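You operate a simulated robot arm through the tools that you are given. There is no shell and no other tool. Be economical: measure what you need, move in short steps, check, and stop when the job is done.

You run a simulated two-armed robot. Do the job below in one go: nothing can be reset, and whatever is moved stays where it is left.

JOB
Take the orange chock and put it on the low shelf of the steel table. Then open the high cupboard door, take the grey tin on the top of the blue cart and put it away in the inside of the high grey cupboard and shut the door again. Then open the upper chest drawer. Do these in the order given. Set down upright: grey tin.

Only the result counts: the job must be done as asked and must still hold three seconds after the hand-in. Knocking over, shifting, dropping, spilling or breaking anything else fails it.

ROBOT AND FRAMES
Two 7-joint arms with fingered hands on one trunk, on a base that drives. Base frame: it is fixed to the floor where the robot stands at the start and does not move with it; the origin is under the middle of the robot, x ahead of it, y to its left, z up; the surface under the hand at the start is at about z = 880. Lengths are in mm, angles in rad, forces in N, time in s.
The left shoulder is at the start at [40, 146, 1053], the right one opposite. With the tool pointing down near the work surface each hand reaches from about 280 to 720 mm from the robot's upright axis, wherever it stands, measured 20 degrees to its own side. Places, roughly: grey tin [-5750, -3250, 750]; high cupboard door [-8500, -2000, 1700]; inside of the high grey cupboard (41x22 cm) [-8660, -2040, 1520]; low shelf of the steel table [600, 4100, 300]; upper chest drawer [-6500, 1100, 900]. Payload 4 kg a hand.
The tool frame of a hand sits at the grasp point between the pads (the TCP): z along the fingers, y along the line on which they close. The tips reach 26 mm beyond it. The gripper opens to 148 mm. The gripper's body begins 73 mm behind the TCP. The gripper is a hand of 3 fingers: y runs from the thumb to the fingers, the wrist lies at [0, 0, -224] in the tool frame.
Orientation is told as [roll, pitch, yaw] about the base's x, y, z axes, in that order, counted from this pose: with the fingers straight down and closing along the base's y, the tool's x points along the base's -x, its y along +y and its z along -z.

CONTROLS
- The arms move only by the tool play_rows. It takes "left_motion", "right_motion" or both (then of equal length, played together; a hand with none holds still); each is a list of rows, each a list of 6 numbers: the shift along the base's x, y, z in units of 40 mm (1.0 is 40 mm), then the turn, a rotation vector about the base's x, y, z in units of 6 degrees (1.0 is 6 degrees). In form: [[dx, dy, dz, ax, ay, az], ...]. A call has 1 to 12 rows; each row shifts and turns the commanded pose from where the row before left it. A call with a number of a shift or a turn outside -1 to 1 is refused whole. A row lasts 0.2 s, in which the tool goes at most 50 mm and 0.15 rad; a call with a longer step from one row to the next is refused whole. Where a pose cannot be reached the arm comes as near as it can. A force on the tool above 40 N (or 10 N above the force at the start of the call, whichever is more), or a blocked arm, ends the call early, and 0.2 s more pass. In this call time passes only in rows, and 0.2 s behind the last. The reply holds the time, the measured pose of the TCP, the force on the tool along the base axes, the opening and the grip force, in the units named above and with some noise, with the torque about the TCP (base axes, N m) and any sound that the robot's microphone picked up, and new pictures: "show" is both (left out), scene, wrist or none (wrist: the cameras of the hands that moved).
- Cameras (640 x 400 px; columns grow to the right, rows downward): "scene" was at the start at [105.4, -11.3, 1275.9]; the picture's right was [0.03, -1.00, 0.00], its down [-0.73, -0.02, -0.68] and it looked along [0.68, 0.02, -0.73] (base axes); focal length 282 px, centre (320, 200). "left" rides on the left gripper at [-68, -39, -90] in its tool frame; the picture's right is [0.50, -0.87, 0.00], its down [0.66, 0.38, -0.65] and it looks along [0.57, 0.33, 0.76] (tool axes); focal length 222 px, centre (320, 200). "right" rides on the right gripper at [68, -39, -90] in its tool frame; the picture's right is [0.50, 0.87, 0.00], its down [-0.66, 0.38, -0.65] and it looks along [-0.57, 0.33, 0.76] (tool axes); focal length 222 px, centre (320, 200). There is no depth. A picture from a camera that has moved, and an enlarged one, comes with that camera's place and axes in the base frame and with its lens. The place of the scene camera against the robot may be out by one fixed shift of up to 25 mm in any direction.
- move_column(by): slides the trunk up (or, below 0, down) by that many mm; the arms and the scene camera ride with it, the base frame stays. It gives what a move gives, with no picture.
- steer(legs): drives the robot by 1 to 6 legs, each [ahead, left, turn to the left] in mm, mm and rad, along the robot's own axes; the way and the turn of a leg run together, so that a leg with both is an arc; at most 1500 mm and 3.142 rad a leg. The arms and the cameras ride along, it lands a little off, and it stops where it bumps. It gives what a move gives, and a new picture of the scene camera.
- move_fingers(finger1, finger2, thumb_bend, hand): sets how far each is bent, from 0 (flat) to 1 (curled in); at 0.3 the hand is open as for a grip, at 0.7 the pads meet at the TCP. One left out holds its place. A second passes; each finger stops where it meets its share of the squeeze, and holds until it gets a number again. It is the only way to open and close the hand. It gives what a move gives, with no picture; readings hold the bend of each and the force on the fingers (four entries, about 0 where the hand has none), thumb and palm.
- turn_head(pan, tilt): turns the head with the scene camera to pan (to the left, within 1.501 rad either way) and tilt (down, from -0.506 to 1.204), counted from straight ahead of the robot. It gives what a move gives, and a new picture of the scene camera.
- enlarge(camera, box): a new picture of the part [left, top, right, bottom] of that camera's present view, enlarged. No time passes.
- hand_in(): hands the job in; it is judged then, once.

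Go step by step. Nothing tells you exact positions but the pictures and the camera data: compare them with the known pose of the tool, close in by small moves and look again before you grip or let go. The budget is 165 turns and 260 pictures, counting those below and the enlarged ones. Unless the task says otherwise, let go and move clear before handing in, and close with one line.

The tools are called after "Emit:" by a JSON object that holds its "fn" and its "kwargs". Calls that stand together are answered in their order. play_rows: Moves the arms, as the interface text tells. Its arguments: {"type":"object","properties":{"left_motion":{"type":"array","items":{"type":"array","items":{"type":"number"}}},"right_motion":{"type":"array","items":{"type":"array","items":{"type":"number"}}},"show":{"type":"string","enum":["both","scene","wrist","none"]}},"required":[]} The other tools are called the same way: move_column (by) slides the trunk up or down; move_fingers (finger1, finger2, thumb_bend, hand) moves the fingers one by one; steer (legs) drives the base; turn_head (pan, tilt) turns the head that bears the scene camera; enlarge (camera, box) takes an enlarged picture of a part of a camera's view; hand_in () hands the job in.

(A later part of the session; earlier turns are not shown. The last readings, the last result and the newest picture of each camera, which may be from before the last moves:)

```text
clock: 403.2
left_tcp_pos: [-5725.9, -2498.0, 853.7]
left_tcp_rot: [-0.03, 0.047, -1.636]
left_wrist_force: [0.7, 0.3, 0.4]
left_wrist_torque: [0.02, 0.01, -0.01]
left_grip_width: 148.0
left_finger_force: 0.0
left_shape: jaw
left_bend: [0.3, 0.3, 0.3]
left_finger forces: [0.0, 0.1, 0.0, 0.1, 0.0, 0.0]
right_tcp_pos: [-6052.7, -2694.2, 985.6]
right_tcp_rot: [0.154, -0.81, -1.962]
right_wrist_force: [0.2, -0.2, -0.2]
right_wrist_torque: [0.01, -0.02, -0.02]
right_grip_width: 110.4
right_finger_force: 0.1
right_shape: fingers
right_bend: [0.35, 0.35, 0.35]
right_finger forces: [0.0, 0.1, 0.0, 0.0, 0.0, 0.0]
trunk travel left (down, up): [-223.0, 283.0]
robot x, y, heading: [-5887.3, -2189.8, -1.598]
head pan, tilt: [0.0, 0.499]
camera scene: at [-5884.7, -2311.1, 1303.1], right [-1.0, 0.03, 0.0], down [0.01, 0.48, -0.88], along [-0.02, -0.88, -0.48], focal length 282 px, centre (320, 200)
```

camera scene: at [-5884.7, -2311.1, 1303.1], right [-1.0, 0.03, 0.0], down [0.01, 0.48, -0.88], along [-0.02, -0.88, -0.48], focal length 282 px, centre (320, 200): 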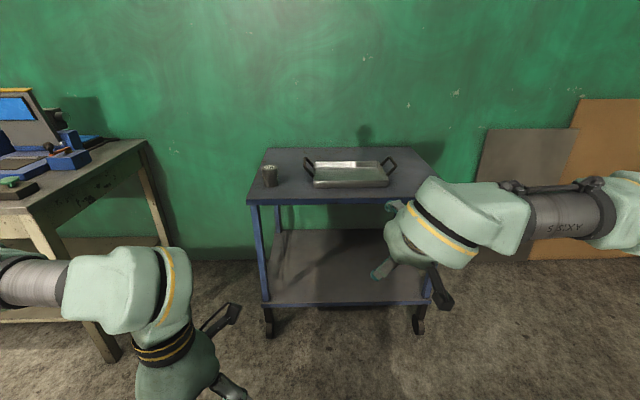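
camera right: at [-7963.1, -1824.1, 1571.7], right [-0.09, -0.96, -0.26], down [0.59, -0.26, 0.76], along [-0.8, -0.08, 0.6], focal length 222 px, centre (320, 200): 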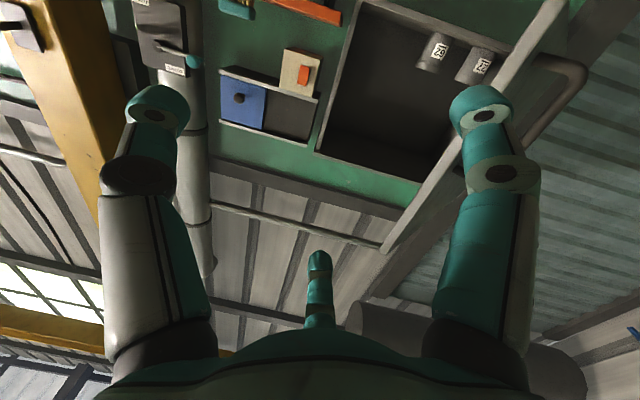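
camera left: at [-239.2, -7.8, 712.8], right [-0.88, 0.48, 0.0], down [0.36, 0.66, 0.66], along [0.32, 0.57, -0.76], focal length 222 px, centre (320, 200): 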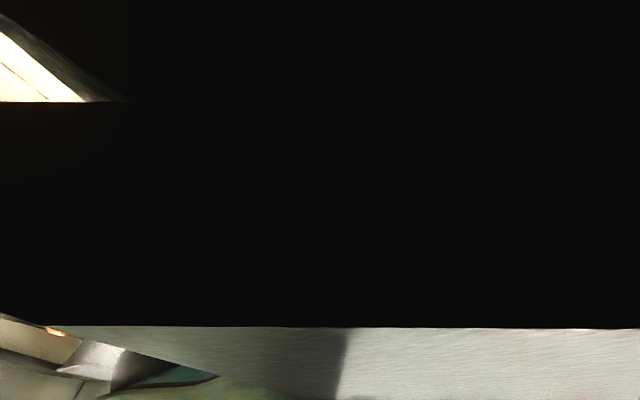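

The tin is near [-5720, -3320], standing at z≈812, about 85 mm tall. I'll set the hand to about 30° from vertical, reach out a bit, then drive to a hover above and before it.

Emit:
{"fn": "play_rows", "kwargs": {"right_motion": [[0, -0.85, 0, 1, 0, 0.6], [0, -0.85, 0, 1, 0, 0.6], [0, -0.85, 0, 0.8, 0, 0.6]], "show": "none"}}

Emit:
{"fn": "move_fingers", "kwargs": {"hand": "right", "finger1": 0.3, "finger2": 0.3, "thumb_bend": 0.3}}

Emit:
{"fn": "steer", "kwargs": {"legs": [[250, 330, 0]]}}

Emit:
{"fn": "enlarge", "kwargs": {"camera": "right", "box": [0, 0, 640, 400]}}

```text
clock: 404.1
left_tcp_pos: [-5725.3, -2500.4, 854.3]
left_tcp_rot: [-0.028, 0.048, -1.636]
left_wrist_force: [-1.0, 0.9, 0.2]
left_wrist_torque: [-0.01, 0.03, 0.0]
left_grip_width: 147.9
left_finger_force: 0.0
left_shape: jaw
left_bend: [0.3, 0.3, 0.3]
left_finger forces: [0.0, 0.0, 0.0, 0.0, 0.1, 0.1]
right_tcp_pos: [-6052.1, -2798.2, 985.2]
right_tcp_rot: [0.054, -0.526, -1.708]
right_wrist_force: [-0.7, -0.6, 0.5]
right_wrist_torque: [0.01, 0.01, 0.04]
right_grip_width: 111.1
right_finger_force: 0.1
right_shape: fingers
right_bend: [0.35, 0.35, 0.35]
right_finger forces: [0.0, 0.1, 0.0, 0.0, 0.1, 0.0]
trunk travel left (down, up): [-223.0, 283.0]
robot x, y, heading: [-5888.4, -2186.7, -1.597]
head pan, tilt: [0.0, 0.499]
```

```text
clock: 405.1
left_tcp_pos: [-5725.6, -2500.0, 855.8]
left_tcp_rot: [-0.03, 0.047, -1.635]
left_wrist_force: [-1.3, -0.9, -0.5]
left_wrist_torque: [-0.01, -0.01, 0.0]
left_grip_width: 147.8
left_finger_force: 0.1
left_shape: jaw
left_bend: [0.3, 0.3, 0.3]
left_finger forces: [0.1, 0.0, 0.1, 0.1, 0.1, 0.1]
right_tcp_pos: [-6051.7, -2798.4, 986.8]
right_tcp_rot: [0.053, -0.527, -1.711]
right_wrist_force: [-0.3, -0.8, -0.4]
right_wrist_torque: [0.0, -0.01, 0.03]
right_grip_width: 126.2
right_finger_force: 0.1
right_shape: fingers
right_bend: [0.3, 0.3, 0.3]
right_finger forces: [0.0, 0.1, 0.1, 0.1, 0.0, 0.0]
trunk travel left (down, up): [-223.0, 283.0]
robot x, y, heading: [-5884.9, -2185.7, -1.598]
head pan, tilt: [0.0, 0.499]
```

```text
clock: 407.6
left_tcp_pos: [-5396.1, -2756.0, 855.2]
left_tcp_rot: [-0.03, 0.047, -1.639]
left_wrist_force: [-0.9, -0.5, 0.2]
left_wrist_torque: [-0.02, -0.05, -0.02]
left_grip_width: 147.9
left_finger_force: 0.1
left_shape: jaw
left_bend: [0.3, 0.3, 0.3]
left_finger forces: [0.1, 0.0, 0.0, 0.0, 0.1, 0.0]
right_tcp_pos: [-5723.7, -3052.4, 986.2]
right_tcp_rot: [0.053, -0.527, -1.714]
right_wrist_force: [-0.1, 1.2, 0.0]
right_wrist_torque: [0.02, 0.03, 0.04]
right_grip_width: 126.3
right_finger_force: 0.1
right_shape: fingers
right_bend: [0.3, 0.3, 0.3]
right_finger forces: [0.1, 0.0, 0.1, 0.0, 0.0, 0.0]
trunk travel left (down, up): [-223.0, 283.0]
robot x, y, heading: [-5555.1, -2445.1, -1.602]
head pan, tilt: [0.0, 0.499]
camera scene: at [-5553.4, -2567.3, 1303.1], right [-1.0, 0.03, 0.0], down [0.01, 0.48, -0.88], along [-0.03, -0.88, -0.48], focal length 282 px, centre (320, 200)
```

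scene: 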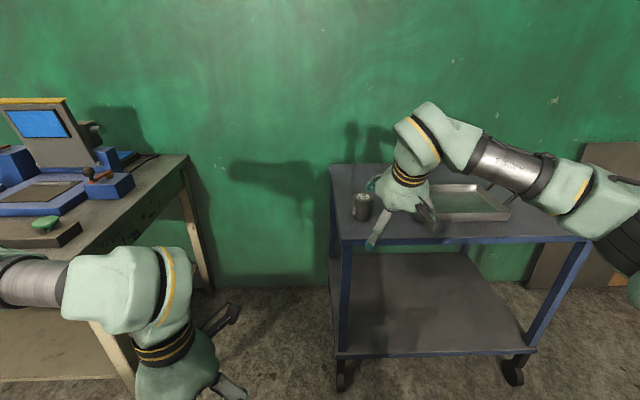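

```text
1.00 times, centred on (320, 200) of right (not enlarged: the box is as wide or as high as the picture)
camera zoom: at [-5752.9, -2946.2, 1028.6], right [0.92, 0.33, -0.21], down [0.31, -0.27, 0.91], along [0.24, -0.9, -0.35], focal length 222 px, centre (320, 200)
```

zoom: 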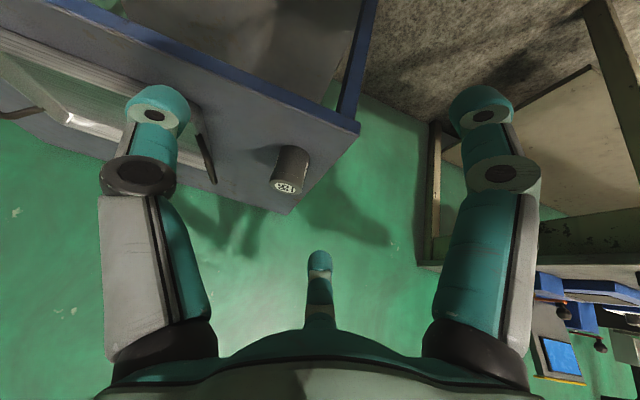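

The tin is at about [-5721, -3312], top z≈885. I'll drive 205 mm on to the hover point.

Emit:
{"fn": "steer", "kwargs": {"legs": [[200, 8, 0]]}}

Emit:
{"fn": "enlarge", "kwargs": {"camera": "right", "box": [0, 0, 640, 400]}}

```text
clock: 409.2
left_tcp_pos: [-5391.3, -2954.4, 855.2]
left_tcp_rot: [-0.031, 0.048, -1.634]
left_wrist_force: [0.1, -0.5, 0.6]
left_wrist_torque: [-0.02, 0.01, 0.01]
left_grip_width: 148.3
left_finger_force: 0.0
left_shape: jaw
left_bend: [0.3, 0.3, 0.3]
left_finger forces: [0.0, 0.1, 0.1, 0.1, 0.0, 0.0]
right_tcp_pos: [-5718.8, -3254.9, 986.2]
right_tcp_rot: [0.055, -0.526, -1.709]
right_wrist_force: [-0.1, 0.1, 0.7]
right_wrist_torque: [0.0, 0.0, -0.02]
right_grip_width: 126.4
right_finger_force: 0.0
right_shape: fingers
right_bend: [0.3, 0.3, 0.3]
right_finger forces: [0.0, 0.0, 0.0, 0.0, 0.0, 0.0]
trunk travel left (down, up): [-223.0, 283.0]
robot x, y, heading: [-5550.1, -2642.1, -1.597]
head pan, tilt: [0.0, 0.499]
camera scene: at [-5550.7, -2767.7, 1303.1], right [-1.0, 0.03, 0.0], down [0.01, 0.48, -0.88], along [-0.02, -0.88, -0.48], focal length 282 px, centre (320, 200)
```

scene: 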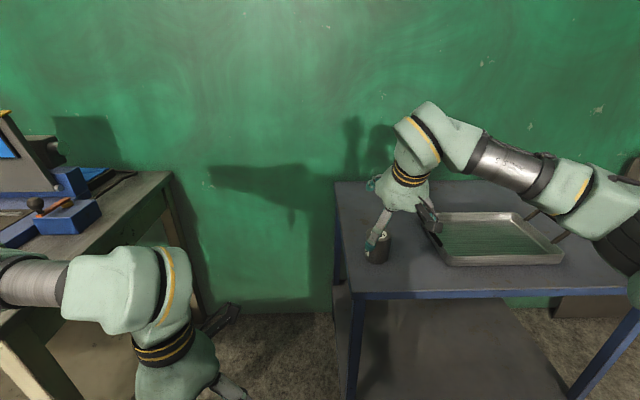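

```text
1.00 times, centred on (320, 200) of right (not enlarged: the box is as wide or as high as the picture)
camera zoom: at [-5747.9, -3147.6, 1028.6], right [0.92, 0.33, -0.21], down [0.31, -0.27, 0.91], along [0.25, -0.9, -0.35], focal length 222 px, centre (320, 200)
```

zoom: 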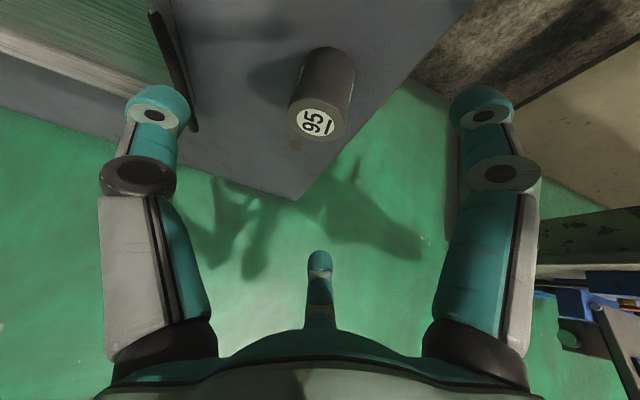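

Aligned. Descending along the hand's axis most of the way, then checking.

Emit:
{"fn": "play_rows", "kwargs": {"right_motion": [[-0.03, -0.37, -0.74, 0, 0, 0], [-0.03, -0.37, -0.74, 0, 0, 0], [-0.03, -0.37, -0.6, 0, 0, 0]], "show": "both"}}

```text
clock: 410.0
left_tcp_pos: [-5390.9, -2956.5, 854.5]
left_tcp_rot: [-0.031, 0.047, -1.633]
left_wrist_force: [-0.3, 0.1, -0.3]
left_wrist_torque: [-0.04, 0.03, 0.0]
left_grip_width: 148.0
left_finger_force: 0.0
left_shape: jaw
left_bend: [0.3, 0.3, 0.3]
left_finger forces: [0.1, 0.0, 0.0, 0.1, 0.0, 0.0]
right_tcp_pos: [-5722.4, -3298.2, 902.4]
right_tcp_rot: [0.055, -0.526, -1.709]
right_wrist_force: [0.2, 1.3, -0.2]
right_wrist_torque: [0.01, 0.04, -0.01]
right_grip_width: 126.4
right_finger_force: 0.1
right_shape: fingers
right_bend: [0.3, 0.3, 0.3]
right_finger forces: [0.1, 0.0, 0.0, 0.0, 0.1, 0.1]
trunk travel left (down, up): [-223.0, 283.0]
robot x, y, heading: [-5552.6, -2642.0, -1.597]
head pan, tilt: [0.0, 0.499]
camera scene: at [-5550.9, -2767.5, 1303.1], right [-1.0, 0.03, 0.0], down [0.01, 0.48, -0.88], along [-0.02, -0.88, -0.48], focal length 282 px, centre (320, 200)
camera right: at [-5752.8, -3192.7, 944.6], right [0.92, 0.33, -0.21], down [0.31, -0.27, 0.91], along [0.25, -0.9, -0.35], focal length 222 px, centre (320, 200)
```

scene: 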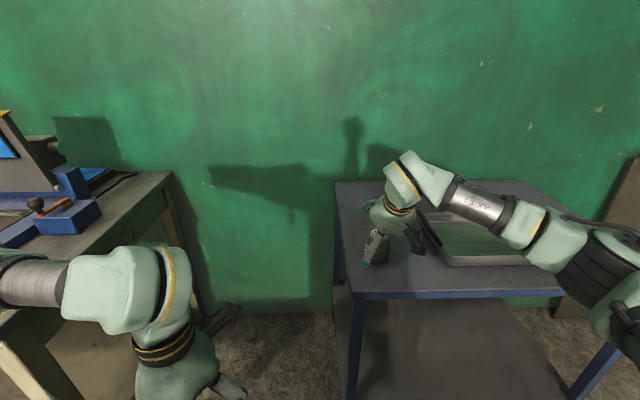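
right: 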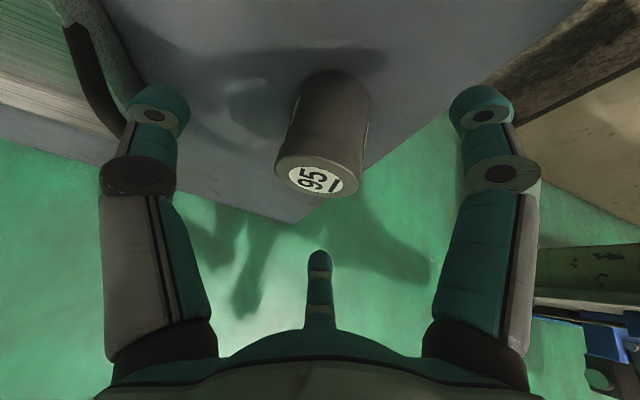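

Well centred. The last 32 mm down, then close.

Emit:
{"fn": "play_rows", "kwargs": {"right_motion": [[0, -0.2, -0.4, 0, 0, 0], [0, -0.2, -0.4, 0, 0, 0]], "show": "none"}}

Emit:
{"fn": "enlarge", "kwargs": {"camera": "right", "box": [0, 0, 640, 400]}}

```text
clock: 410.6
left_tcp_pos: [-5391.7, -2957.0, 854.3]
left_tcp_rot: [-0.029, 0.048, -1.634]
left_wrist_force: [-1.1, -0.8, 0.0]
left_wrist_torque: [0.0, 0.01, 0.01]
left_grip_width: 147.8
left_finger_force: 0.2
left_shape: jaw
left_bend: [0.3, 0.3, 0.3]
left_finger forces: [0.0, 0.1, 0.0, 0.0, 0.0, 0.0]
right_tcp_pos: [-5723.3, -3314.0, 871.2]
right_tcp_rot: [0.056, -0.526, -1.711]
right_wrist_force: [0.4, 0.4, 0.2]
right_wrist_torque: [-0.03, 0.01, 0.0]
right_grip_width: 126.8
right_finger_force: 0.1
right_shape: fingers
right_bend: [0.3, 0.3, 0.3]
right_finger forces: [0.0, 0.1, 0.0, 0.0, 0.0, 0.0]
trunk travel left (down, up): [-223.0, 283.0]
robot x, y, heading: [-5553.5, -2641.6, -1.594]
head pan, tilt: [0.0, 0.499]
```

```text
1.00 times, centred on (320, 200) of right (not enlarged: the box is as wide or as high as the picture)
camera zoom: at [-5752.4, -3208.1, 913.3], right [0.92, 0.33, -0.21], down [0.31, -0.27, 0.91], along [0.25, -0.9, -0.35], focal length 222 px, centre (320, 200)
```

zoom: 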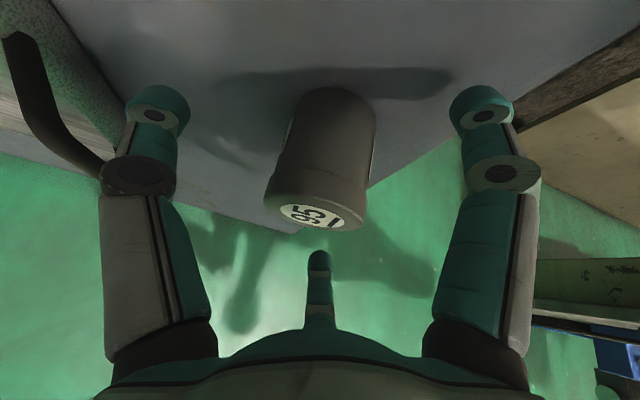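

Closing on the tin.

Emit:
{"fn": "move_fingers", "kwargs": {"hand": "right", "finger1": 0.7, "finger2": 0.7, "thumb_bend": 0.7}}

Emit:
{"fn": "enlarge", "kwargs": {"camera": "right", "box": [0, 0, 640, 400]}}

```text
clock: 411.6
left_tcp_pos: [-5391.7, -2954.1, 854.8]
left_tcp_rot: [-0.031, 0.044, -1.633]
left_wrist_force: [0.6, -0.3, -0.5]
left_wrist_torque: [-0.05, 0.02, -0.01]
left_grip_width: 147.7
left_finger_force: 0.0
left_shape: jaw
left_bend: [0.3, 0.3, 0.3]
left_finger forces: [0.0, 0.0, 0.1, 0.0, 0.0, 0.0]
right_tcp_pos: [-5721.9, -3314.5, 871.7]
right_tcp_rot: [0.055, -0.528, -1.711]
right_wrist_force: [-2.5, 0.6, 5.0]
right_wrist_torque: [0.16, 0.11, 0.03]
right_grip_width: 45.3
right_finger_force: 20.1
right_shape: fingers
right_bend: [0.54, 0.51, 0.59]
right_finger forces: [12.0, 12.2, 0.0, 0.0, 16.3, 0.1]
trunk travel left (down, up): [-223.0, 283.0]
robot x, y, heading: [-5553.1, -2641.4, -1.598]
head pan, tilt: [0.0, 0.499]
```

```text
1.00 times, centred on (320, 200) of right (not enlarged: the box is as wide or as high as the picture)
camera zoom: at [-5752.8, -3207.6, 914.0], right [0.92, 0.33, -0.21], down [0.31, -0.27, 0.91], along [0.25, -0.9, -0.35], focal length 222 px, centre (320, 200)
```

zoom: 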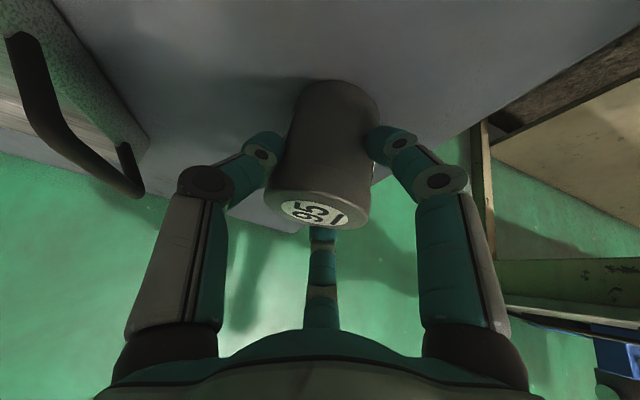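

Firm three-point grip. Lift 80 mm and check.

Emit:
{"fn": "move_column", "kwargs": {"by": 80}}

Emit:
{"fn": "steer", "kwargs": {"legs": [[-350, 0, 0]]}}

Emit:
{"fn": "enlarge", "kwargs": {"camera": "right", "box": [0, 0, 640, 400]}}

```text
clock: 412.8
left_tcp_pos: [-5391.5, -2955.3, 934.0]
left_tcp_rot: [-0.029, 0.049, -1.634]
left_wrist_force: [-0.1, -0.4, 0.4]
left_wrist_torque: [0.03, 0.01, 0.0]
left_grip_width: 148.2
left_finger_force: 0.2
left_shape: jaw
left_bend: [0.3, 0.3, 0.3]
left_finger forces: [0.0, 0.1, 0.1, 0.0, 0.0, 0.0]
right_tcp_pos: [-5723.4, -3315.1, 949.0]
right_tcp_rot: [0.053, -0.528, -1.709]
right_wrist_force: [0.8, -0.7, -3.6]
right_wrist_torque: [0.07, 0.0, 0.02]
right_grip_width: 45.1
right_finger_force: 17.9
right_shape: fingers
right_bend: [0.53, 0.51, 0.59]
right_finger forces: [9.9, 10.9, 0.0, 0.1, 15.0, 0.0]
trunk travel left (down, up): [-303.0, 203.0]
robot x, y, heading: [-5551.4, -2643.1, -1.596]
head pan, tilt: [0.0, 0.499]
```

```text
clock: 415.1
left_tcp_pos: [-5383.4, -2606.2, 934.0]
left_tcp_rot: [-0.029, 0.048, -1.637]
left_wrist_force: [0.7, 0.3, -0.4]
left_wrist_torque: [-0.01, 0.01, 0.01]
left_grip_width: 147.9
left_finger_force: 0.0
left_shape: jaw
left_bend: [0.3, 0.3, 0.3]
left_finger forces: [0.0, 0.1, 0.0, 0.0, 0.0, 0.1]
right_tcp_pos: [-5714.7, -2963.2, 950.6]
right_tcp_rot: [0.055, -0.527, -1.711]
right_wrist_force: [0.1, 0.7, -2.5]
right_wrist_torque: [0.02, 0.03, -0.01]
right_grip_width: 45.2
right_finger_force: 17.4
right_shape: fingers
right_bend: [0.53, 0.51, 0.59]
right_finger forces: [9.9, 10.9, 0.0, 0.0, 14.9, 0.0]
trunk travel left (down, up): [-303.0, 203.0]
robot x, y, heading: [-5546.7, -2291.4, -1.6]
head pan, tilt: [0.0, 0.499]
camera scene: at [-5541.6, -2417.2, 1382.1], right [-1.0, 0.03, 0.0], down [0.01, 0.48, -0.88], along [-0.02, -0.88, -0.48], focal length 282 px, centre (320, 200)
```

scene: 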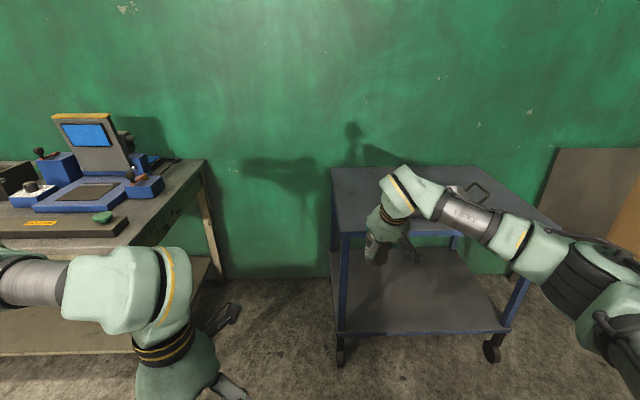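

```text
1.00 times, centred on (320, 200) of right (not enlarged: the box is as wide or as high as the picture)
camera zoom: at [-5744.0, -2857.3, 992.1], right [0.92, 0.33, -0.21], down [0.31, -0.27, 0.91], along [0.24, -0.9, -0.35], focal length 222 px, centre (320, 200)
```

zoom: 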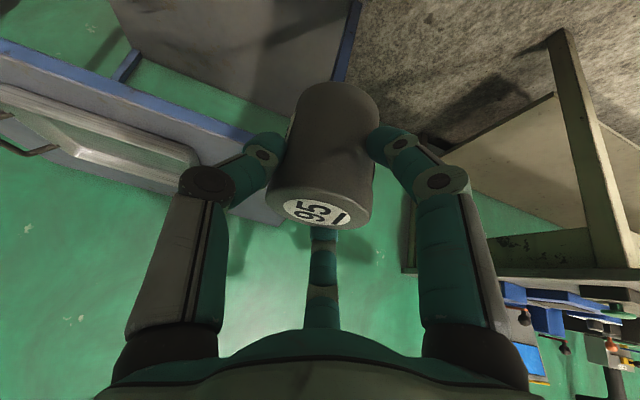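

The tin is held upright. I'll raise it now: trunk to the top and the arm up, then strafe back west and turn to the cupboard.

Emit:
{"fn": "move_column", "kwargs": {"by": 203}}

Emit:
{"fn": "play_rows", "kwargs": {"right_motion": [[0, 0.3, 1, 0, 0, 0], [0, 0.3, 1, 0, 0, 0], [0, 0.3, 1, 0, 0, 0], [0, 0.3, 1, 0, 0, 0], [0, 0.3, 1, 0, 0, 0], [0, 0.3, 1, 0, 0, 0], [0, 0.3, 1, 0, 0, 0], [0, 0.3, 1, 0, 0, 0], [0, 0.3, 1, 0, 0, 0], [0, 0.3, 1, 0, 0, 0], [0, 0.3, 1, 0, 0, 0], [0, 0, 0.6, 0, 0, 0]], "show": "none"}}

Emit:
{"fn": "turn_head", "kwargs": {"pan": 0.0, "tilt": 0.0}}

Emit:
{"fn": "steer", "kwargs": {"legs": [[0, -1450, 0], [0, -100, 0], [0, 0, -1.54]]}}

```text
clock: 417.3
left_tcp_pos: [-5382.2, -2604.8, 1136.6]
left_tcp_rot: [-0.028, 0.047, -1.635]
left_wrist_force: [0.9, -0.3, -0.6]
left_wrist_torque: [0.02, -0.02, 0.0]
left_grip_width: 147.7
left_finger_force: 0.0
left_shape: jaw
left_bend: [0.3, 0.3, 0.3]
left_finger forces: [0.0, 0.1, 0.0, 0.0, 0.0, 0.0]
right_tcp_pos: [-5713.4, -2963.5, 1151.1]
right_tcp_rot: [0.053, -0.526, -1.709]
right_wrist_force: [0.5, 0.6, -1.9]
right_wrist_torque: [0.03, 0.02, 0.03]
right_grip_width: 45.3
right_finger_force: 17.8
right_shape: fingers
right_bend: [0.53, 0.51, 0.59]
right_finger forces: [10.0, 10.9, 0.0, 0.0, 14.9, 0.1]
trunk travel left (down, up): [-506.0, 0.0]
robot x, y, heading: [-5540.7, -2293.2, -1.595]
head pan, tilt: [0.0, 0.499]
```

```text
clock: 419.9
left_tcp_pos: [-5380.8, -2605.1, 1135.5]
left_tcp_rot: [-0.031, 0.047, -1.636]
left_wrist_force: [0.9, -0.8, 0.1]
left_wrist_torque: [0.01, -0.01, -0.03]
left_grip_width: 147.7
left_finger_force: 0.1
left_shape: jaw
left_bend: [0.3, 0.3, 0.3]
left_finger forces: [0.1, 0.0, 0.1, 0.0, 0.1, 0.0]
right_tcp_pos: [-5712.7, -2830.0, 1615.9]
right_tcp_rot: [0.054, -0.527, -1.71]
right_wrist_force: [0.5, 0.4, -2.2]
right_wrist_torque: [0.05, 0.04, -0.01]
right_grip_width: 44.8
right_finger_force: 17.0
right_shape: fingers
right_bend: [0.53, 0.51, 0.6]
right_finger forces: [9.2, 10.8, 0.1, 0.1, 14.8, 0.0]
trunk travel left (down, up): [-506.0, 0.0]
robot x, y, heading: [-5544.6, -2287.6, -1.596]
head pan, tilt: [0.0, 0.499]
```

```text
clock: 420.8
left_tcp_pos: [-5381.7, -2605.6, 1136.4]
left_tcp_rot: [-0.03, 0.047, -1.634]
left_wrist_force: [-0.6, 0.1, 0.2]
left_wrist_torque: [0.02, 0.02, 0.02]
left_grip_width: 148.0
left_finger_force: 0.0
left_shape: jaw
left_bend: [0.3, 0.3, 0.3]
left_finger forces: [0.0, 0.1, 0.1, 0.1, 0.1, 0.0]
right_tcp_pos: [-5714.7, -2830.9, 1615.4]
right_tcp_rot: [0.055, -0.527, -1.711]
right_wrist_force: [-1.1, -0.3, -3.5]
right_wrist_torque: [0.06, 0.02, -0.01]
right_grip_width: 44.7
right_finger_force: 18.0
right_shape: fingers
right_bend: [0.53, 0.51, 0.6]
right_finger forces: [9.2, 10.9, 0.0, 0.0, 14.8, 0.0]
trunk travel left (down, up): [-506.0, 0.0]
robot x, y, heading: [-5542.2, -2294.3, -1.599]
head pan, tilt: [0.0, 0.0]
camera scene: at [-5541.9, -2416.1, 1630.9], right [-1.0, 0.03, 0.0], down [0.0, 0.0, -1.0], along [-0.03, -1.0, 0.0], focal length 282 px, centre (320, 200)
```

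scene: 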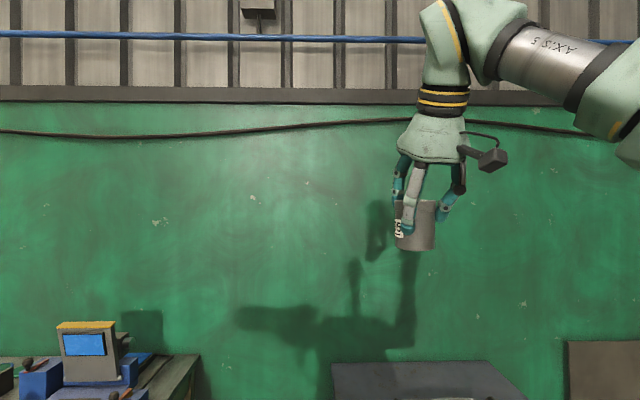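

```text
clock: 432.5
left_tcp_pos: [-7413.9, -2412.6, 1138.5]
left_tcp_rot: [-0.029, 0.048, 3.112]
left_wrist_force: [-0.3, 0.2, -0.7]
left_wrist_torque: [0.02, -0.01, 0.0]
left_grip_width: 147.9
left_finger_force: 0.2
left_shape: jaw
left_bend: [0.3, 0.3, 0.3]
left_finger forces: [0.0, 0.1, 0.1, 0.0, 0.0, 0.1]
right_tcp_pos: [-7650.5, -2087.9, 1615.1]
right_tcp_rot: [0.054, -0.526, 3.034]
right_wrist_force: [0.1, 0.6, -3.0]
right_wrist_torque: [-0.02, -0.05, -0.01]
right_grip_width: 44.2
right_finger_force: 17.0
right_shape: fingers
right_bend: [0.53, 0.51, 0.6]
right_finger forces: [8.5, 10.7, 0.0, 0.0, 14.5, 0.0]
trunk travel left (down, up): [-506.0, 0.0]
robot x, y, heading: [-7107.4, -2240.4, -3.138]
head pan, tilt: [0.0, 0.0]
camera scene: at [-7210.9, -2254.4, 1631.0], right [-0.01, 1.0, 0.0], down [0.0, 0.0, -1.0], along [-1.0, -0.01, 0.0], focal length 282 px, centre (320, 200)
```

scene: 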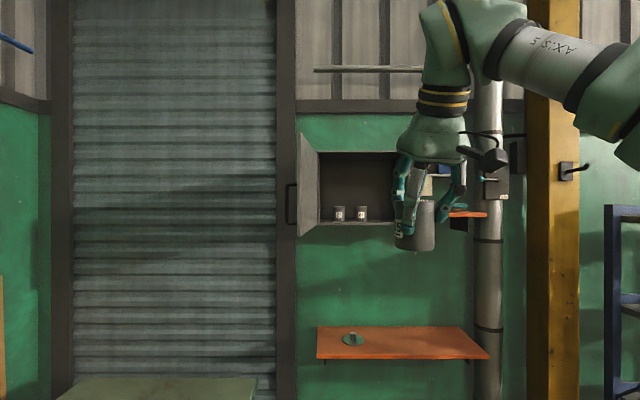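

The cupboard is open, floor z≈1526, tins inside at y≈-2171 and -2053, leaving free space around y=-1925. I'll line up and advance in stages.

Emit:
{"fn": "steer", "kwargs": {"legs": [[0, -163, 0], [650, 0, 0]]}}

Emit:
{"fn": "enlarge", "kwargs": {"camera": "right", "box": [0, 0, 640, 400]}}

```text
clock: 437.1
left_tcp_pos: [-8061.9, -2245.2, 1137.2]
left_tcp_rot: [-0.03, 0.046, 3.099]
left_wrist_force: [0.2, -0.6, -0.1]
left_wrist_torque: [-0.03, 0.01, -0.01]
left_grip_width: 148.1
left_finger_force: 0.0
left_shape: jaw
left_bend: [0.3, 0.3, 0.3]
left_finger forces: [0.1, 0.0, 0.0, 0.1, 0.0, 0.1]
right_tcp_pos: [-8293.4, -1919.1, 1615.8]
right_tcp_rot: [0.056, -0.53, 3.023]
right_wrist_force: [-0.3, -0.6, -2.7]
right_wrist_torque: [0.0, -0.03, 0.0]
right_grip_width: 44.4
right_finger_force: 16.8
right_shape: fingers
right_bend: [0.53, 0.51, 0.6]
right_finger forces: [8.6, 10.9, 0.1, 0.1, 14.7, 0.1]
trunk travel left (down, up): [-506.0, 0.0]
robot x, y, heading: [-7751.3, -2079.2, 3.134]
head pan, tilt: [0.0, 0.0]
camera scene: at [-7856.0, -2090.4, 1631.2], right [0.01, 1.0, 0.0], down [0.0, 0.0, -1.0], along [-1.0, 0.01, 0.0], focal length 282 px, centre (320, 200)
```

scene: 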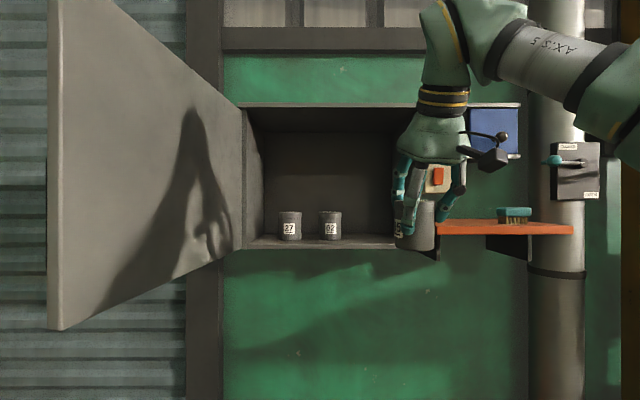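

```text
1.00 times, centred on (320, 200) of right (not enlarged: the box is as wide or as high as the picture)
camera zoom: at [-8187.1, -1889.2, 1658.6], right [0.35, -0.91, -0.21], down [-0.26, -0.31, 0.91], along [-0.9, -0.26, -0.35], focal length 222 px, centre (320, 200)
```

zoom: 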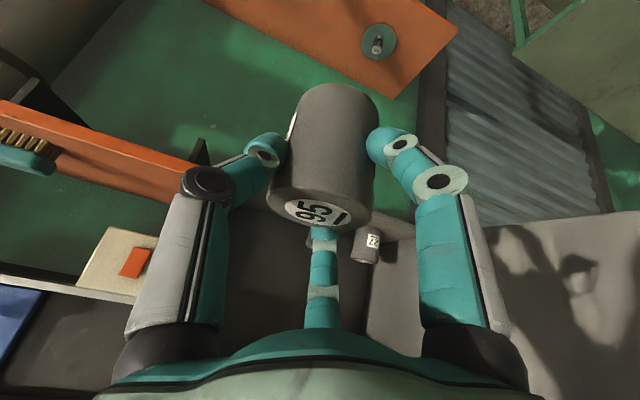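

Lined up well. I'll shift 13 mm left and advance 200 mm, then check.

Emit:
{"fn": "steer", "kwargs": {"legs": [[200, 15, 0]]}}

Emit:
{"fn": "enlarge", "kwargs": {"camera": "right", "box": [0, 0, 640, 400]}}

```text
clock: 438.8
left_tcp_pos: [-8260.6, -2259.0, 1138.5]
left_tcp_rot: [-0.028, 0.04, 3.097]
left_wrist_force: [0.6, 0.0, -0.2]
left_wrist_torque: [-0.01, 0.03, 0.0]
left_grip_width: 148.1
left_finger_force: 0.1
left_shape: jaw
left_bend: [0.3, 0.3, 0.3]
left_finger forces: [0.1, 0.1, 0.1, 0.0, 0.0, 0.1]
right_tcp_pos: [-8492.7, -1932.9, 1617.8]
right_tcp_rot: [0.056, -0.533, 3.023]
right_wrist_force: [0.2, -0.3, -1.8]
right_wrist_torque: [0.02, -0.03, -0.02]
right_grip_width: 44.6
right_finger_force: 16.8
right_shape: fingers
right_bend: [0.53, 0.51, 0.6]
right_finger forces: [8.6, 10.7, 0.0, 0.1, 14.7, 0.0]
trunk travel left (down, up): [-506.0, 0.0]
robot x, y, heading: [-7953.2, -2091.6, 3.127]
head pan, tilt: [0.0, 0.0]
camera scene: at [-8053.8, -2103.8, 1631.5], right [0.01, 1.0, 0.0], down [0.0, 0.0, -1.0], along [-1.0, 0.01, 0.0], focal length 282 px, centre (320, 200)
```

scene: 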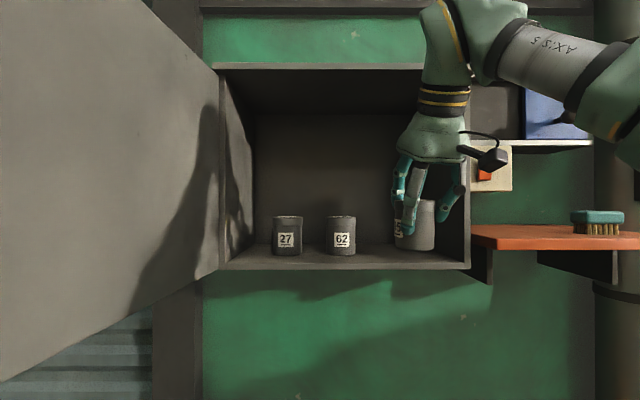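

```text
1.00 times, centred on (320, 200) of right (not enlarged: the box is as wide or as high as the picture)
camera zoom: at [-8384.6, -1902.9, 1660.0], right [0.35, -0.91, -0.21], down [-0.26, -0.31, 0.91], along [-0.9, -0.26, -0.35], focal length 222 px, centre (320, 200)
```

zoom: 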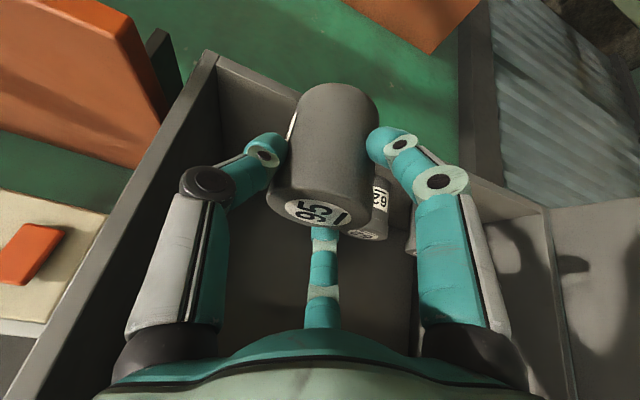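

The tin is right at the opening. I'll lower it 20 mm (15 mm above the cupboard floor) and move in 105 mm.

Emit:
{"fn": "play_rows", "kwargs": {"right_motion": [[0, 0, -0.25, 0, 0, 0], [0, 0, -0.25, 0, 0, 0]], "show": "none"}}

Emit:
{"fn": "steer", "kwargs": {"legs": [[60, 0, 0]]}}

Emit:
{"fn": "steer", "kwargs": {"legs": [[50, 0, 0]]}}

Emit:
{"fn": "enlarge", "kwargs": {"camera": "right", "box": [0, 0, 640, 400]}}

```text
clock: 439.4
left_tcp_pos: [-8262.9, -2259.2, 1137.8]
left_tcp_rot: [-0.028, 0.046, 3.099]
left_wrist_force: [-0.4, -0.2, 0.0]
left_wrist_torque: [0.0, 0.01, 0.03]
left_grip_width: 147.9
left_finger_force: 0.1
left_shape: jaw
left_bend: [0.3, 0.3, 0.3]
left_finger forces: [0.1, 0.0, 0.0, 0.0, 0.0, 0.0]
right_tcp_pos: [-8494.6, -1931.8, 1597.4]
right_tcp_rot: [0.055, -0.529, 3.025]
right_wrist_force: [0.4, 1.0, -2.8]
right_wrist_torque: [0.05, -0.08, 0.01]
right_grip_width: 44.6
right_finger_force: 17.2
right_shape: fingers
right_bend: [0.53, 0.51, 0.6]
right_finger forces: [8.5, 10.7, 0.0, 0.0, 14.6, 0.0]
trunk travel left (down, up): [-506.0, 0.0]
robot x, y, heading: [-7955.2, -2091.6, 3.141]
head pan, tilt: [0.0, 0.0]
```

```text
clock: 440.3
left_tcp_pos: [-8313.4, -2258.9, 1140.8]
left_tcp_rot: [-0.03, 0.036, 3.099]
left_wrist_force: [0.1, -0.4, 0.3]
left_wrist_torque: [0.0, 0.08, -0.03]
left_grip_width: 147.8
left_finger_force: 0.1
left_shape: jaw
left_bend: [0.3, 0.3, 0.3]
left_finger forces: [0.0, 0.1, 0.0, 0.0, 0.0, 0.0]
right_tcp_pos: [-8541.0, -1933.0, 1602.6]
right_tcp_rot: [0.058, -0.539, 3.021]
right_wrist_force: [2.5, -0.3, -1.8]
right_wrist_torque: [0.03, 0.04, -0.01]
right_grip_width: 44.3
right_finger_force: 17.2
right_shape: fingers
right_bend: [0.53, 0.51, 0.6]
right_finger forces: [8.8, 10.7, 0.0, 0.1, 14.8, 0.0]
trunk travel left (down, up): [-506.0, 0.0]
robot x, y, heading: [-8012.1, -2091.9, 3.139]
head pan, tilt: [0.0, 0.0]
camera scene: at [-8103.7, -2104.1, 1632.2], right [0.01, 1.0, 0.0], down [-0.01, 0.0, -1.0], along [-1.0, 0.01, 0.01], focal length 282 px, centre (320, 200)
```

scene: 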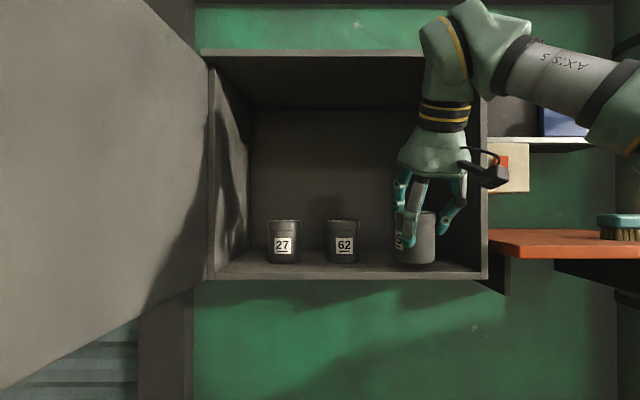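

```text
clock: 441.2
left_tcp_pos: [-8365.0, -2258.1, 1140.2]
left_tcp_rot: [-0.03, 0.039, 3.099]
left_wrist_force: [0.6, -0.1, -1.0]
left_wrist_torque: [0.01, 0.03, -0.03]
left_grip_width: 147.8
left_finger_force: 0.0
left_shape: jaw
left_bend: [0.3, 0.3, 0.3]
left_finger forces: [0.0, 0.0, 0.1, 0.0, 0.0, 0.0]
right_tcp_pos: [-8593.1, -1933.7, 1602.0]
right_tcp_rot: [0.059, -0.539, 3.022]
right_wrist_force: [1.5, 0.1, -2.8]
right_wrist_torque: [0.0, 0.0, 0.01]
right_grip_width: 44.3
right_finger_force: 16.8
right_shape: fingers
right_bend: [0.53, 0.51, 0.6]
right_finger forces: [8.6, 10.6, 0.1, 0.0, 14.5, 0.0]
trunk travel left (down, up): [-506.0, 0.0]
robot x, y, heading: [-8060.3, -2087.2, 3.143]
head pan, tilt: [0.0, 0.0]
camera scene: at [-8156.8, -2103.5, 1631.9], right [0.01, 1.0, 0.0], down [-0.01, 0.0, -1.0], along [-1.0, 0.01, 0.01], focal length 282 px, centre (320, 200)
```

scene: 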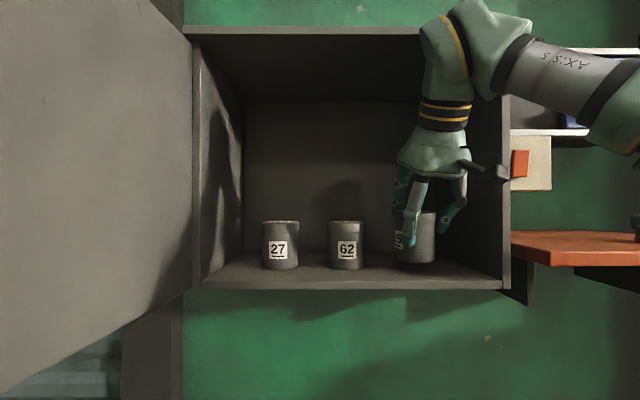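

```text
1.00 times, centred on (320, 200) of right (not enlarged: the box is as wide or as high as the picture)
camera zoom: at [-8486.4, -1902.2, 1643.6], right [0.35, -0.91, -0.21], down [-0.26, -0.31, 0.92], along [-0.9, -0.27, -0.34], focal length 222 px, centre (320, 200)
```

zoom: 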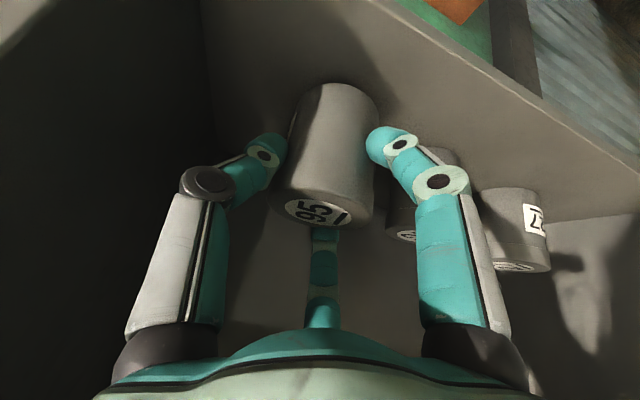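

The tin is inside, upright, beside the others. Lowering gently until it touches.

Emit:
{"fn": "play_rows", "kwargs": {"right_motion": [[0, 0, -0.1, 0, 0, 0], [0, 0, -0.1, 0, 0, 0], [0, 0, -0.1, 0, 0, 0], [0, 0, -0.1, 0, 0, 0]], "show": "none"}}

Emit:
{"fn": "play_rows", "kwargs": {"right_motion": [[0, 0, -0.07, 0, 0, 0], [0, 0, -0.07, 0, 0, 0]], "show": "scene"}}

```text
clock: 442.2
left_tcp_pos: [-8372.7, -2259.0, 1137.5]
left_tcp_rot: [-0.03, 0.047, 3.098]
left_wrist_force: [-0.5, 0.3, 0.5]
left_wrist_torque: [-0.03, -0.02, -0.02]
left_grip_width: 147.8
left_finger_force: 0.0
left_shape: jaw
left_bend: [0.3, 0.3, 0.3]
left_finger forces: [0.0, 0.1, 0.0, 0.0, 0.0, 0.0]
right_tcp_pos: [-8603.6, -1932.6, 1583.6]
right_tcp_rot: [0.059, -0.535, 3.024]
right_wrist_force: [0.5, 0.7, 6.4]
right_wrist_torque: [0.02, -0.2, 0.03]
right_grip_width: 44.2
right_finger_force: 19.4
right_shape: fingers
right_bend: [0.54, 0.51, 0.6]
right_finger forces: [11.6, 12.9, 0.1, 0.0, 15.8, 0.0]
trunk travel left (down, up): [-506.0, 0.0]
robot x, y, heading: [-8062.9, -2092.8, 3.137]
head pan, tilt: [0.0, 0.0]
```

```text
clock: 442.9
left_tcp_pos: [-8370.8, -2258.4, 1137.7]
left_tcp_rot: [-0.03, 0.046, 3.097]
left_wrist_force: [-0.9, 0.1, -0.9]
left_wrist_torque: [0.0, -0.01, -0.01]
left_grip_width: 148.0
left_finger_force: 0.1
left_shape: jaw
left_bend: [0.3, 0.3, 0.3]
left_finger forces: [0.0, 0.1, 0.0, 0.0, 0.0, 0.0]
right_tcp_pos: [-8602.7, -1931.3, 1581.3]
right_tcp_rot: [0.059, -0.539, 3.023]
right_wrist_force: [-4.0, 1.8, 23.1]
right_wrist_torque: [0.15, -0.02, 0.09]
right_grip_width: 42.6
right_finger_force: 23.3
right_shape: fingers
right_bend: [0.54, 0.49, 0.61]
right_finger forces: [14.3, 15.9, 0.0, 0.1, 16.6, 0.0]
trunk travel left (down, up): [-506.0, 0.0]
robot x, y, heading: [-8062.1, -2095.6, 3.135]
head pan, tilt: [0.0, 0.0]
camera scene: at [-8165.7, -2103.8, 1631.4], right [0.01, 1.0, 0.0], down [0.0, 0.0, -1.0], along [-1.0, 0.01, 0.0], focal length 282 px, centre (320, 200)
```

scene: 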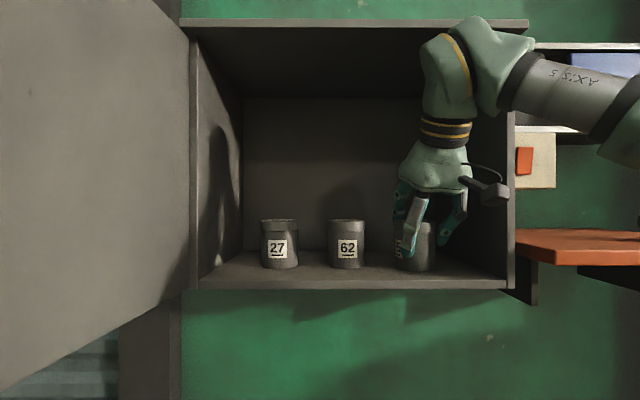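

The tin stands on the floor. I'll relieve the pressure and open the fingers, the far upper finger fully so it clears the tin's top.

Emit:
{"fn": "play_rows", "kwargs": {"right_motion": [[0, 0, 0.05, 0, 0, 0]], "show": "none"}}

Emit:
{"fn": "move_fingers", "kwargs": {"hand": "right", "finger1": 0.42, "finger2": 0.35, "thumb_bend": 0.44}}

Emit:
{"fn": "move_fingers", "kwargs": {"hand": "right", "finger1": 0.35, "finger2": 0.02, "thumb_bend": 0.4}}

Emit:
{"fn": "enlarge", "kwargs": {"camera": "right", "box": [0, 0, 640, 400]}}

Emit:
{"fn": "enlarge", "kwargs": {"camera": "scene", "box": [320, 130, 540, 300]}}

```text
clock: 443.2
left_tcp_pos: [-8371.2, -2258.9, 1137.2]
left_tcp_rot: [-0.03, 0.047, 3.097]
left_wrist_force: [0.3, 0.1, 0.0]
left_wrist_torque: [-0.04, 0.02, 0.0]
left_grip_width: 148.0
left_finger_force: 0.1
left_shape: jaw
left_bend: [0.3, 0.3, 0.3]
left_finger forces: [0.1, 0.0, 0.1, 0.0, 0.0, 0.1]
right_tcp_pos: [-8602.7, -1932.5, 1580.4]
right_tcp_rot: [0.058, -0.534, 3.026]
right_wrist_force: [-2.2, 2.3, 21.3]
right_wrist_torque: [0.11, -0.07, 0.08]
right_grip_width: 42.6
right_finger_force: 22.7
right_shape: fingers
right_bend: [0.54, 0.49, 0.61]
right_finger forces: [14.0, 15.2, 0.0, 0.0, 16.9, 0.1]
trunk travel left (down, up): [-506.0, 0.0]
robot x, y, heading: [-8062.4, -2092.3, 3.135]
head pan, tilt: [0.0, 0.0]
```

```text
clock: 444.2
left_tcp_pos: [-8374.6, -2257.9, 1136.2]
left_tcp_rot: [-0.029, 0.046, 3.099]
left_wrist_force: [0.6, -0.4, 0.3]
left_wrist_torque: [-0.02, 0.02, -0.01]
left_grip_width: 148.1
left_finger_force: 0.0
left_shape: jaw
left_bend: [0.3, 0.3, 0.3]
left_finger forces: [0.0, 0.0, 0.0, 0.0, 0.0, 0.1]
right_tcp_pos: [-8606.2, -1932.2, 1578.3]
right_tcp_rot: [0.057, -0.53, 3.025]
right_wrist_force: [0.4, 0.0, 0.6]
right_wrist_torque: [0.01, 0.02, -0.01]
right_grip_width: 85.2
right_finger_force: 0.0
right_shape: fingers
right_bend: [0.42, 0.35, 0.44]
right_finger forces: [0.0, 0.0, 0.0, 0.0, 0.0, 0.0]
trunk travel left (down, up): [-506.0, 0.0]
robot x, y, heading: [-8064.4, -2088.5, 3.137]
head pan, tilt: [0.0, 0.0]
```

```text
clock: 445.2
left_tcp_pos: [-8371.7, -2259.3, 1137.9]
left_tcp_rot: [-0.03, 0.048, 3.099]
left_wrist_force: [-0.1, 0.1, -0.2]
left_wrist_torque: [0.03, 0.0, -0.01]
left_grip_width: 147.8
left_finger_force: 0.0
left_shape: jaw
left_bend: [0.3, 0.3, 0.3]
left_finger forces: [0.0, 0.1, 0.0, 0.0, 0.1, 0.0]
right_tcp_pos: [-8604.4, -1933.3, 1577.7]
right_tcp_rot: [0.059, -0.529, 3.025]
right_wrist_force: [0.3, -0.5, 0.6]
right_wrist_torque: [0.02, 0.0, -0.01]
right_grip_width: 102.8
right_finger_force: 0.0
right_shape: fingers
right_bend: [0.35, 0.02, 0.4]
right_finger forces: [0.1, 0.1, 0.0, 0.1, 0.1, 0.0]
trunk travel left (down, up): [-506.0, 0.0]
robot x, y, heading: [-8063.8, -2088.8, 3.142]
head pan, tilt: [0.0, 0.0]
```

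```text
1.00 times, centred on (320, 200) of right (not enlarged: the box is as wide or as high as the picture)
camera zoom: at [-8498.0, -1901.7, 1620.7], right [0.35, -0.91, -0.21], down [-0.26, -0.31, 0.91], along [-0.9, -0.27, -0.35], focal length 222 px, centre (320, 200)
```

zoom: 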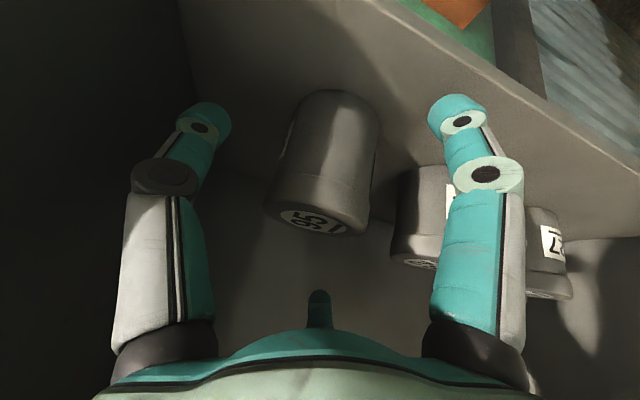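

```text
2.35 times, centred on (430, 215) of scene
camera zoom: at [-8167.9, -2103.6, 1631.1], right [0.01, 1.0, 0.0], down [0.0, 0.0, -1.0], along [-1.0, 0.01, 0.0], focal length 663 px, centre (61, 165)
```

zoom: 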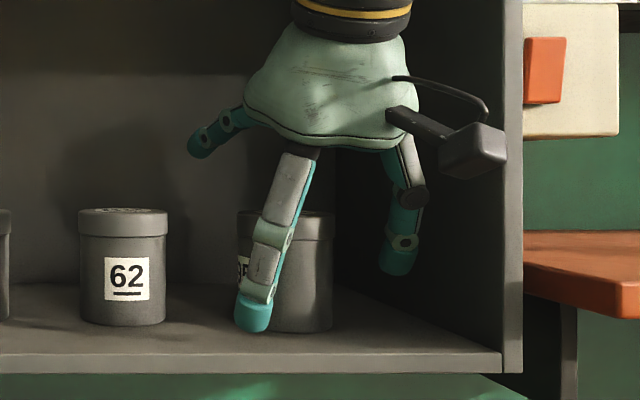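

Tin 95 stands upright and free, the upper finger is clear. Raise slightly and back straight out.

Emit:
{"fn": "play_rows", "kwargs": {"right_motion": [[0.1, 0, 0.15, 0, 0, 0], [0.5, 0, 0.05, 0, 0, 0], [0.8, 0, 0, 0, 0, 0], [0.9, 0, 0, 0, 0, 0]], "show": "scene"}}

```text
clock: 446.2
left_tcp_pos: [-8370.7, -2258.2, 1136.7]
left_tcp_rot: [-0.029, 0.046, 3.098]
left_wrist_force: [0.0, -0.3, -0.6]
left_wrist_torque: [-0.03, -0.01, 0.0]
left_grip_width: 147.9
left_finger_force: 0.0
left_shape: jaw
left_bend: [0.3, 0.3, 0.3]
left_finger forces: [0.0, 0.1, 0.0, 0.0, 0.0, 0.0]
right_tcp_pos: [-8510.2, -1932.6, 1587.2]
right_tcp_rot: [0.057, -0.531, 3.022]
right_wrist_force: [0.3, 0.4, 0.2]
right_wrist_torque: [-0.03, 0.0, 0.02]
right_grip_width: 102.8
right_finger_force: 0.1
right_shape: fingers
right_bend: [0.35, 0.02, 0.4]
right_finger forces: [0.1, 0.1, 0.0, 0.0, 0.0, 0.0]
trunk travel left (down, up): [-506.0, 0.0]
robot x, y, heading: [-8064.7, -2091.6, 3.133]
head pan, tilt: [0.0, 0.0]
camera scene: at [-8166.0, -2103.1, 1631.2], right [0.01, 1.0, 0.0], down [0.0, 0.0, -1.0], along [-1.0, 0.01, 0.0], focal length 282 px, centre (320, 200)
```

scene: 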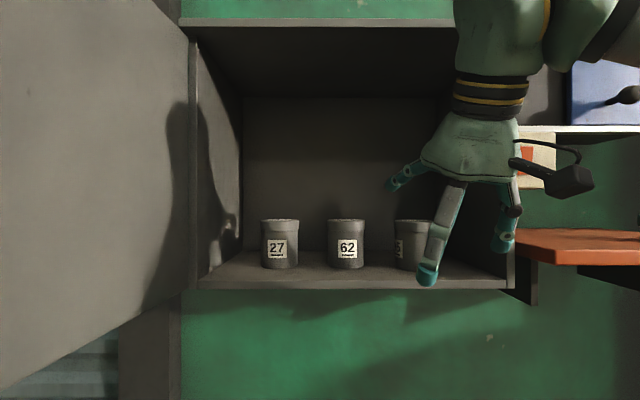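

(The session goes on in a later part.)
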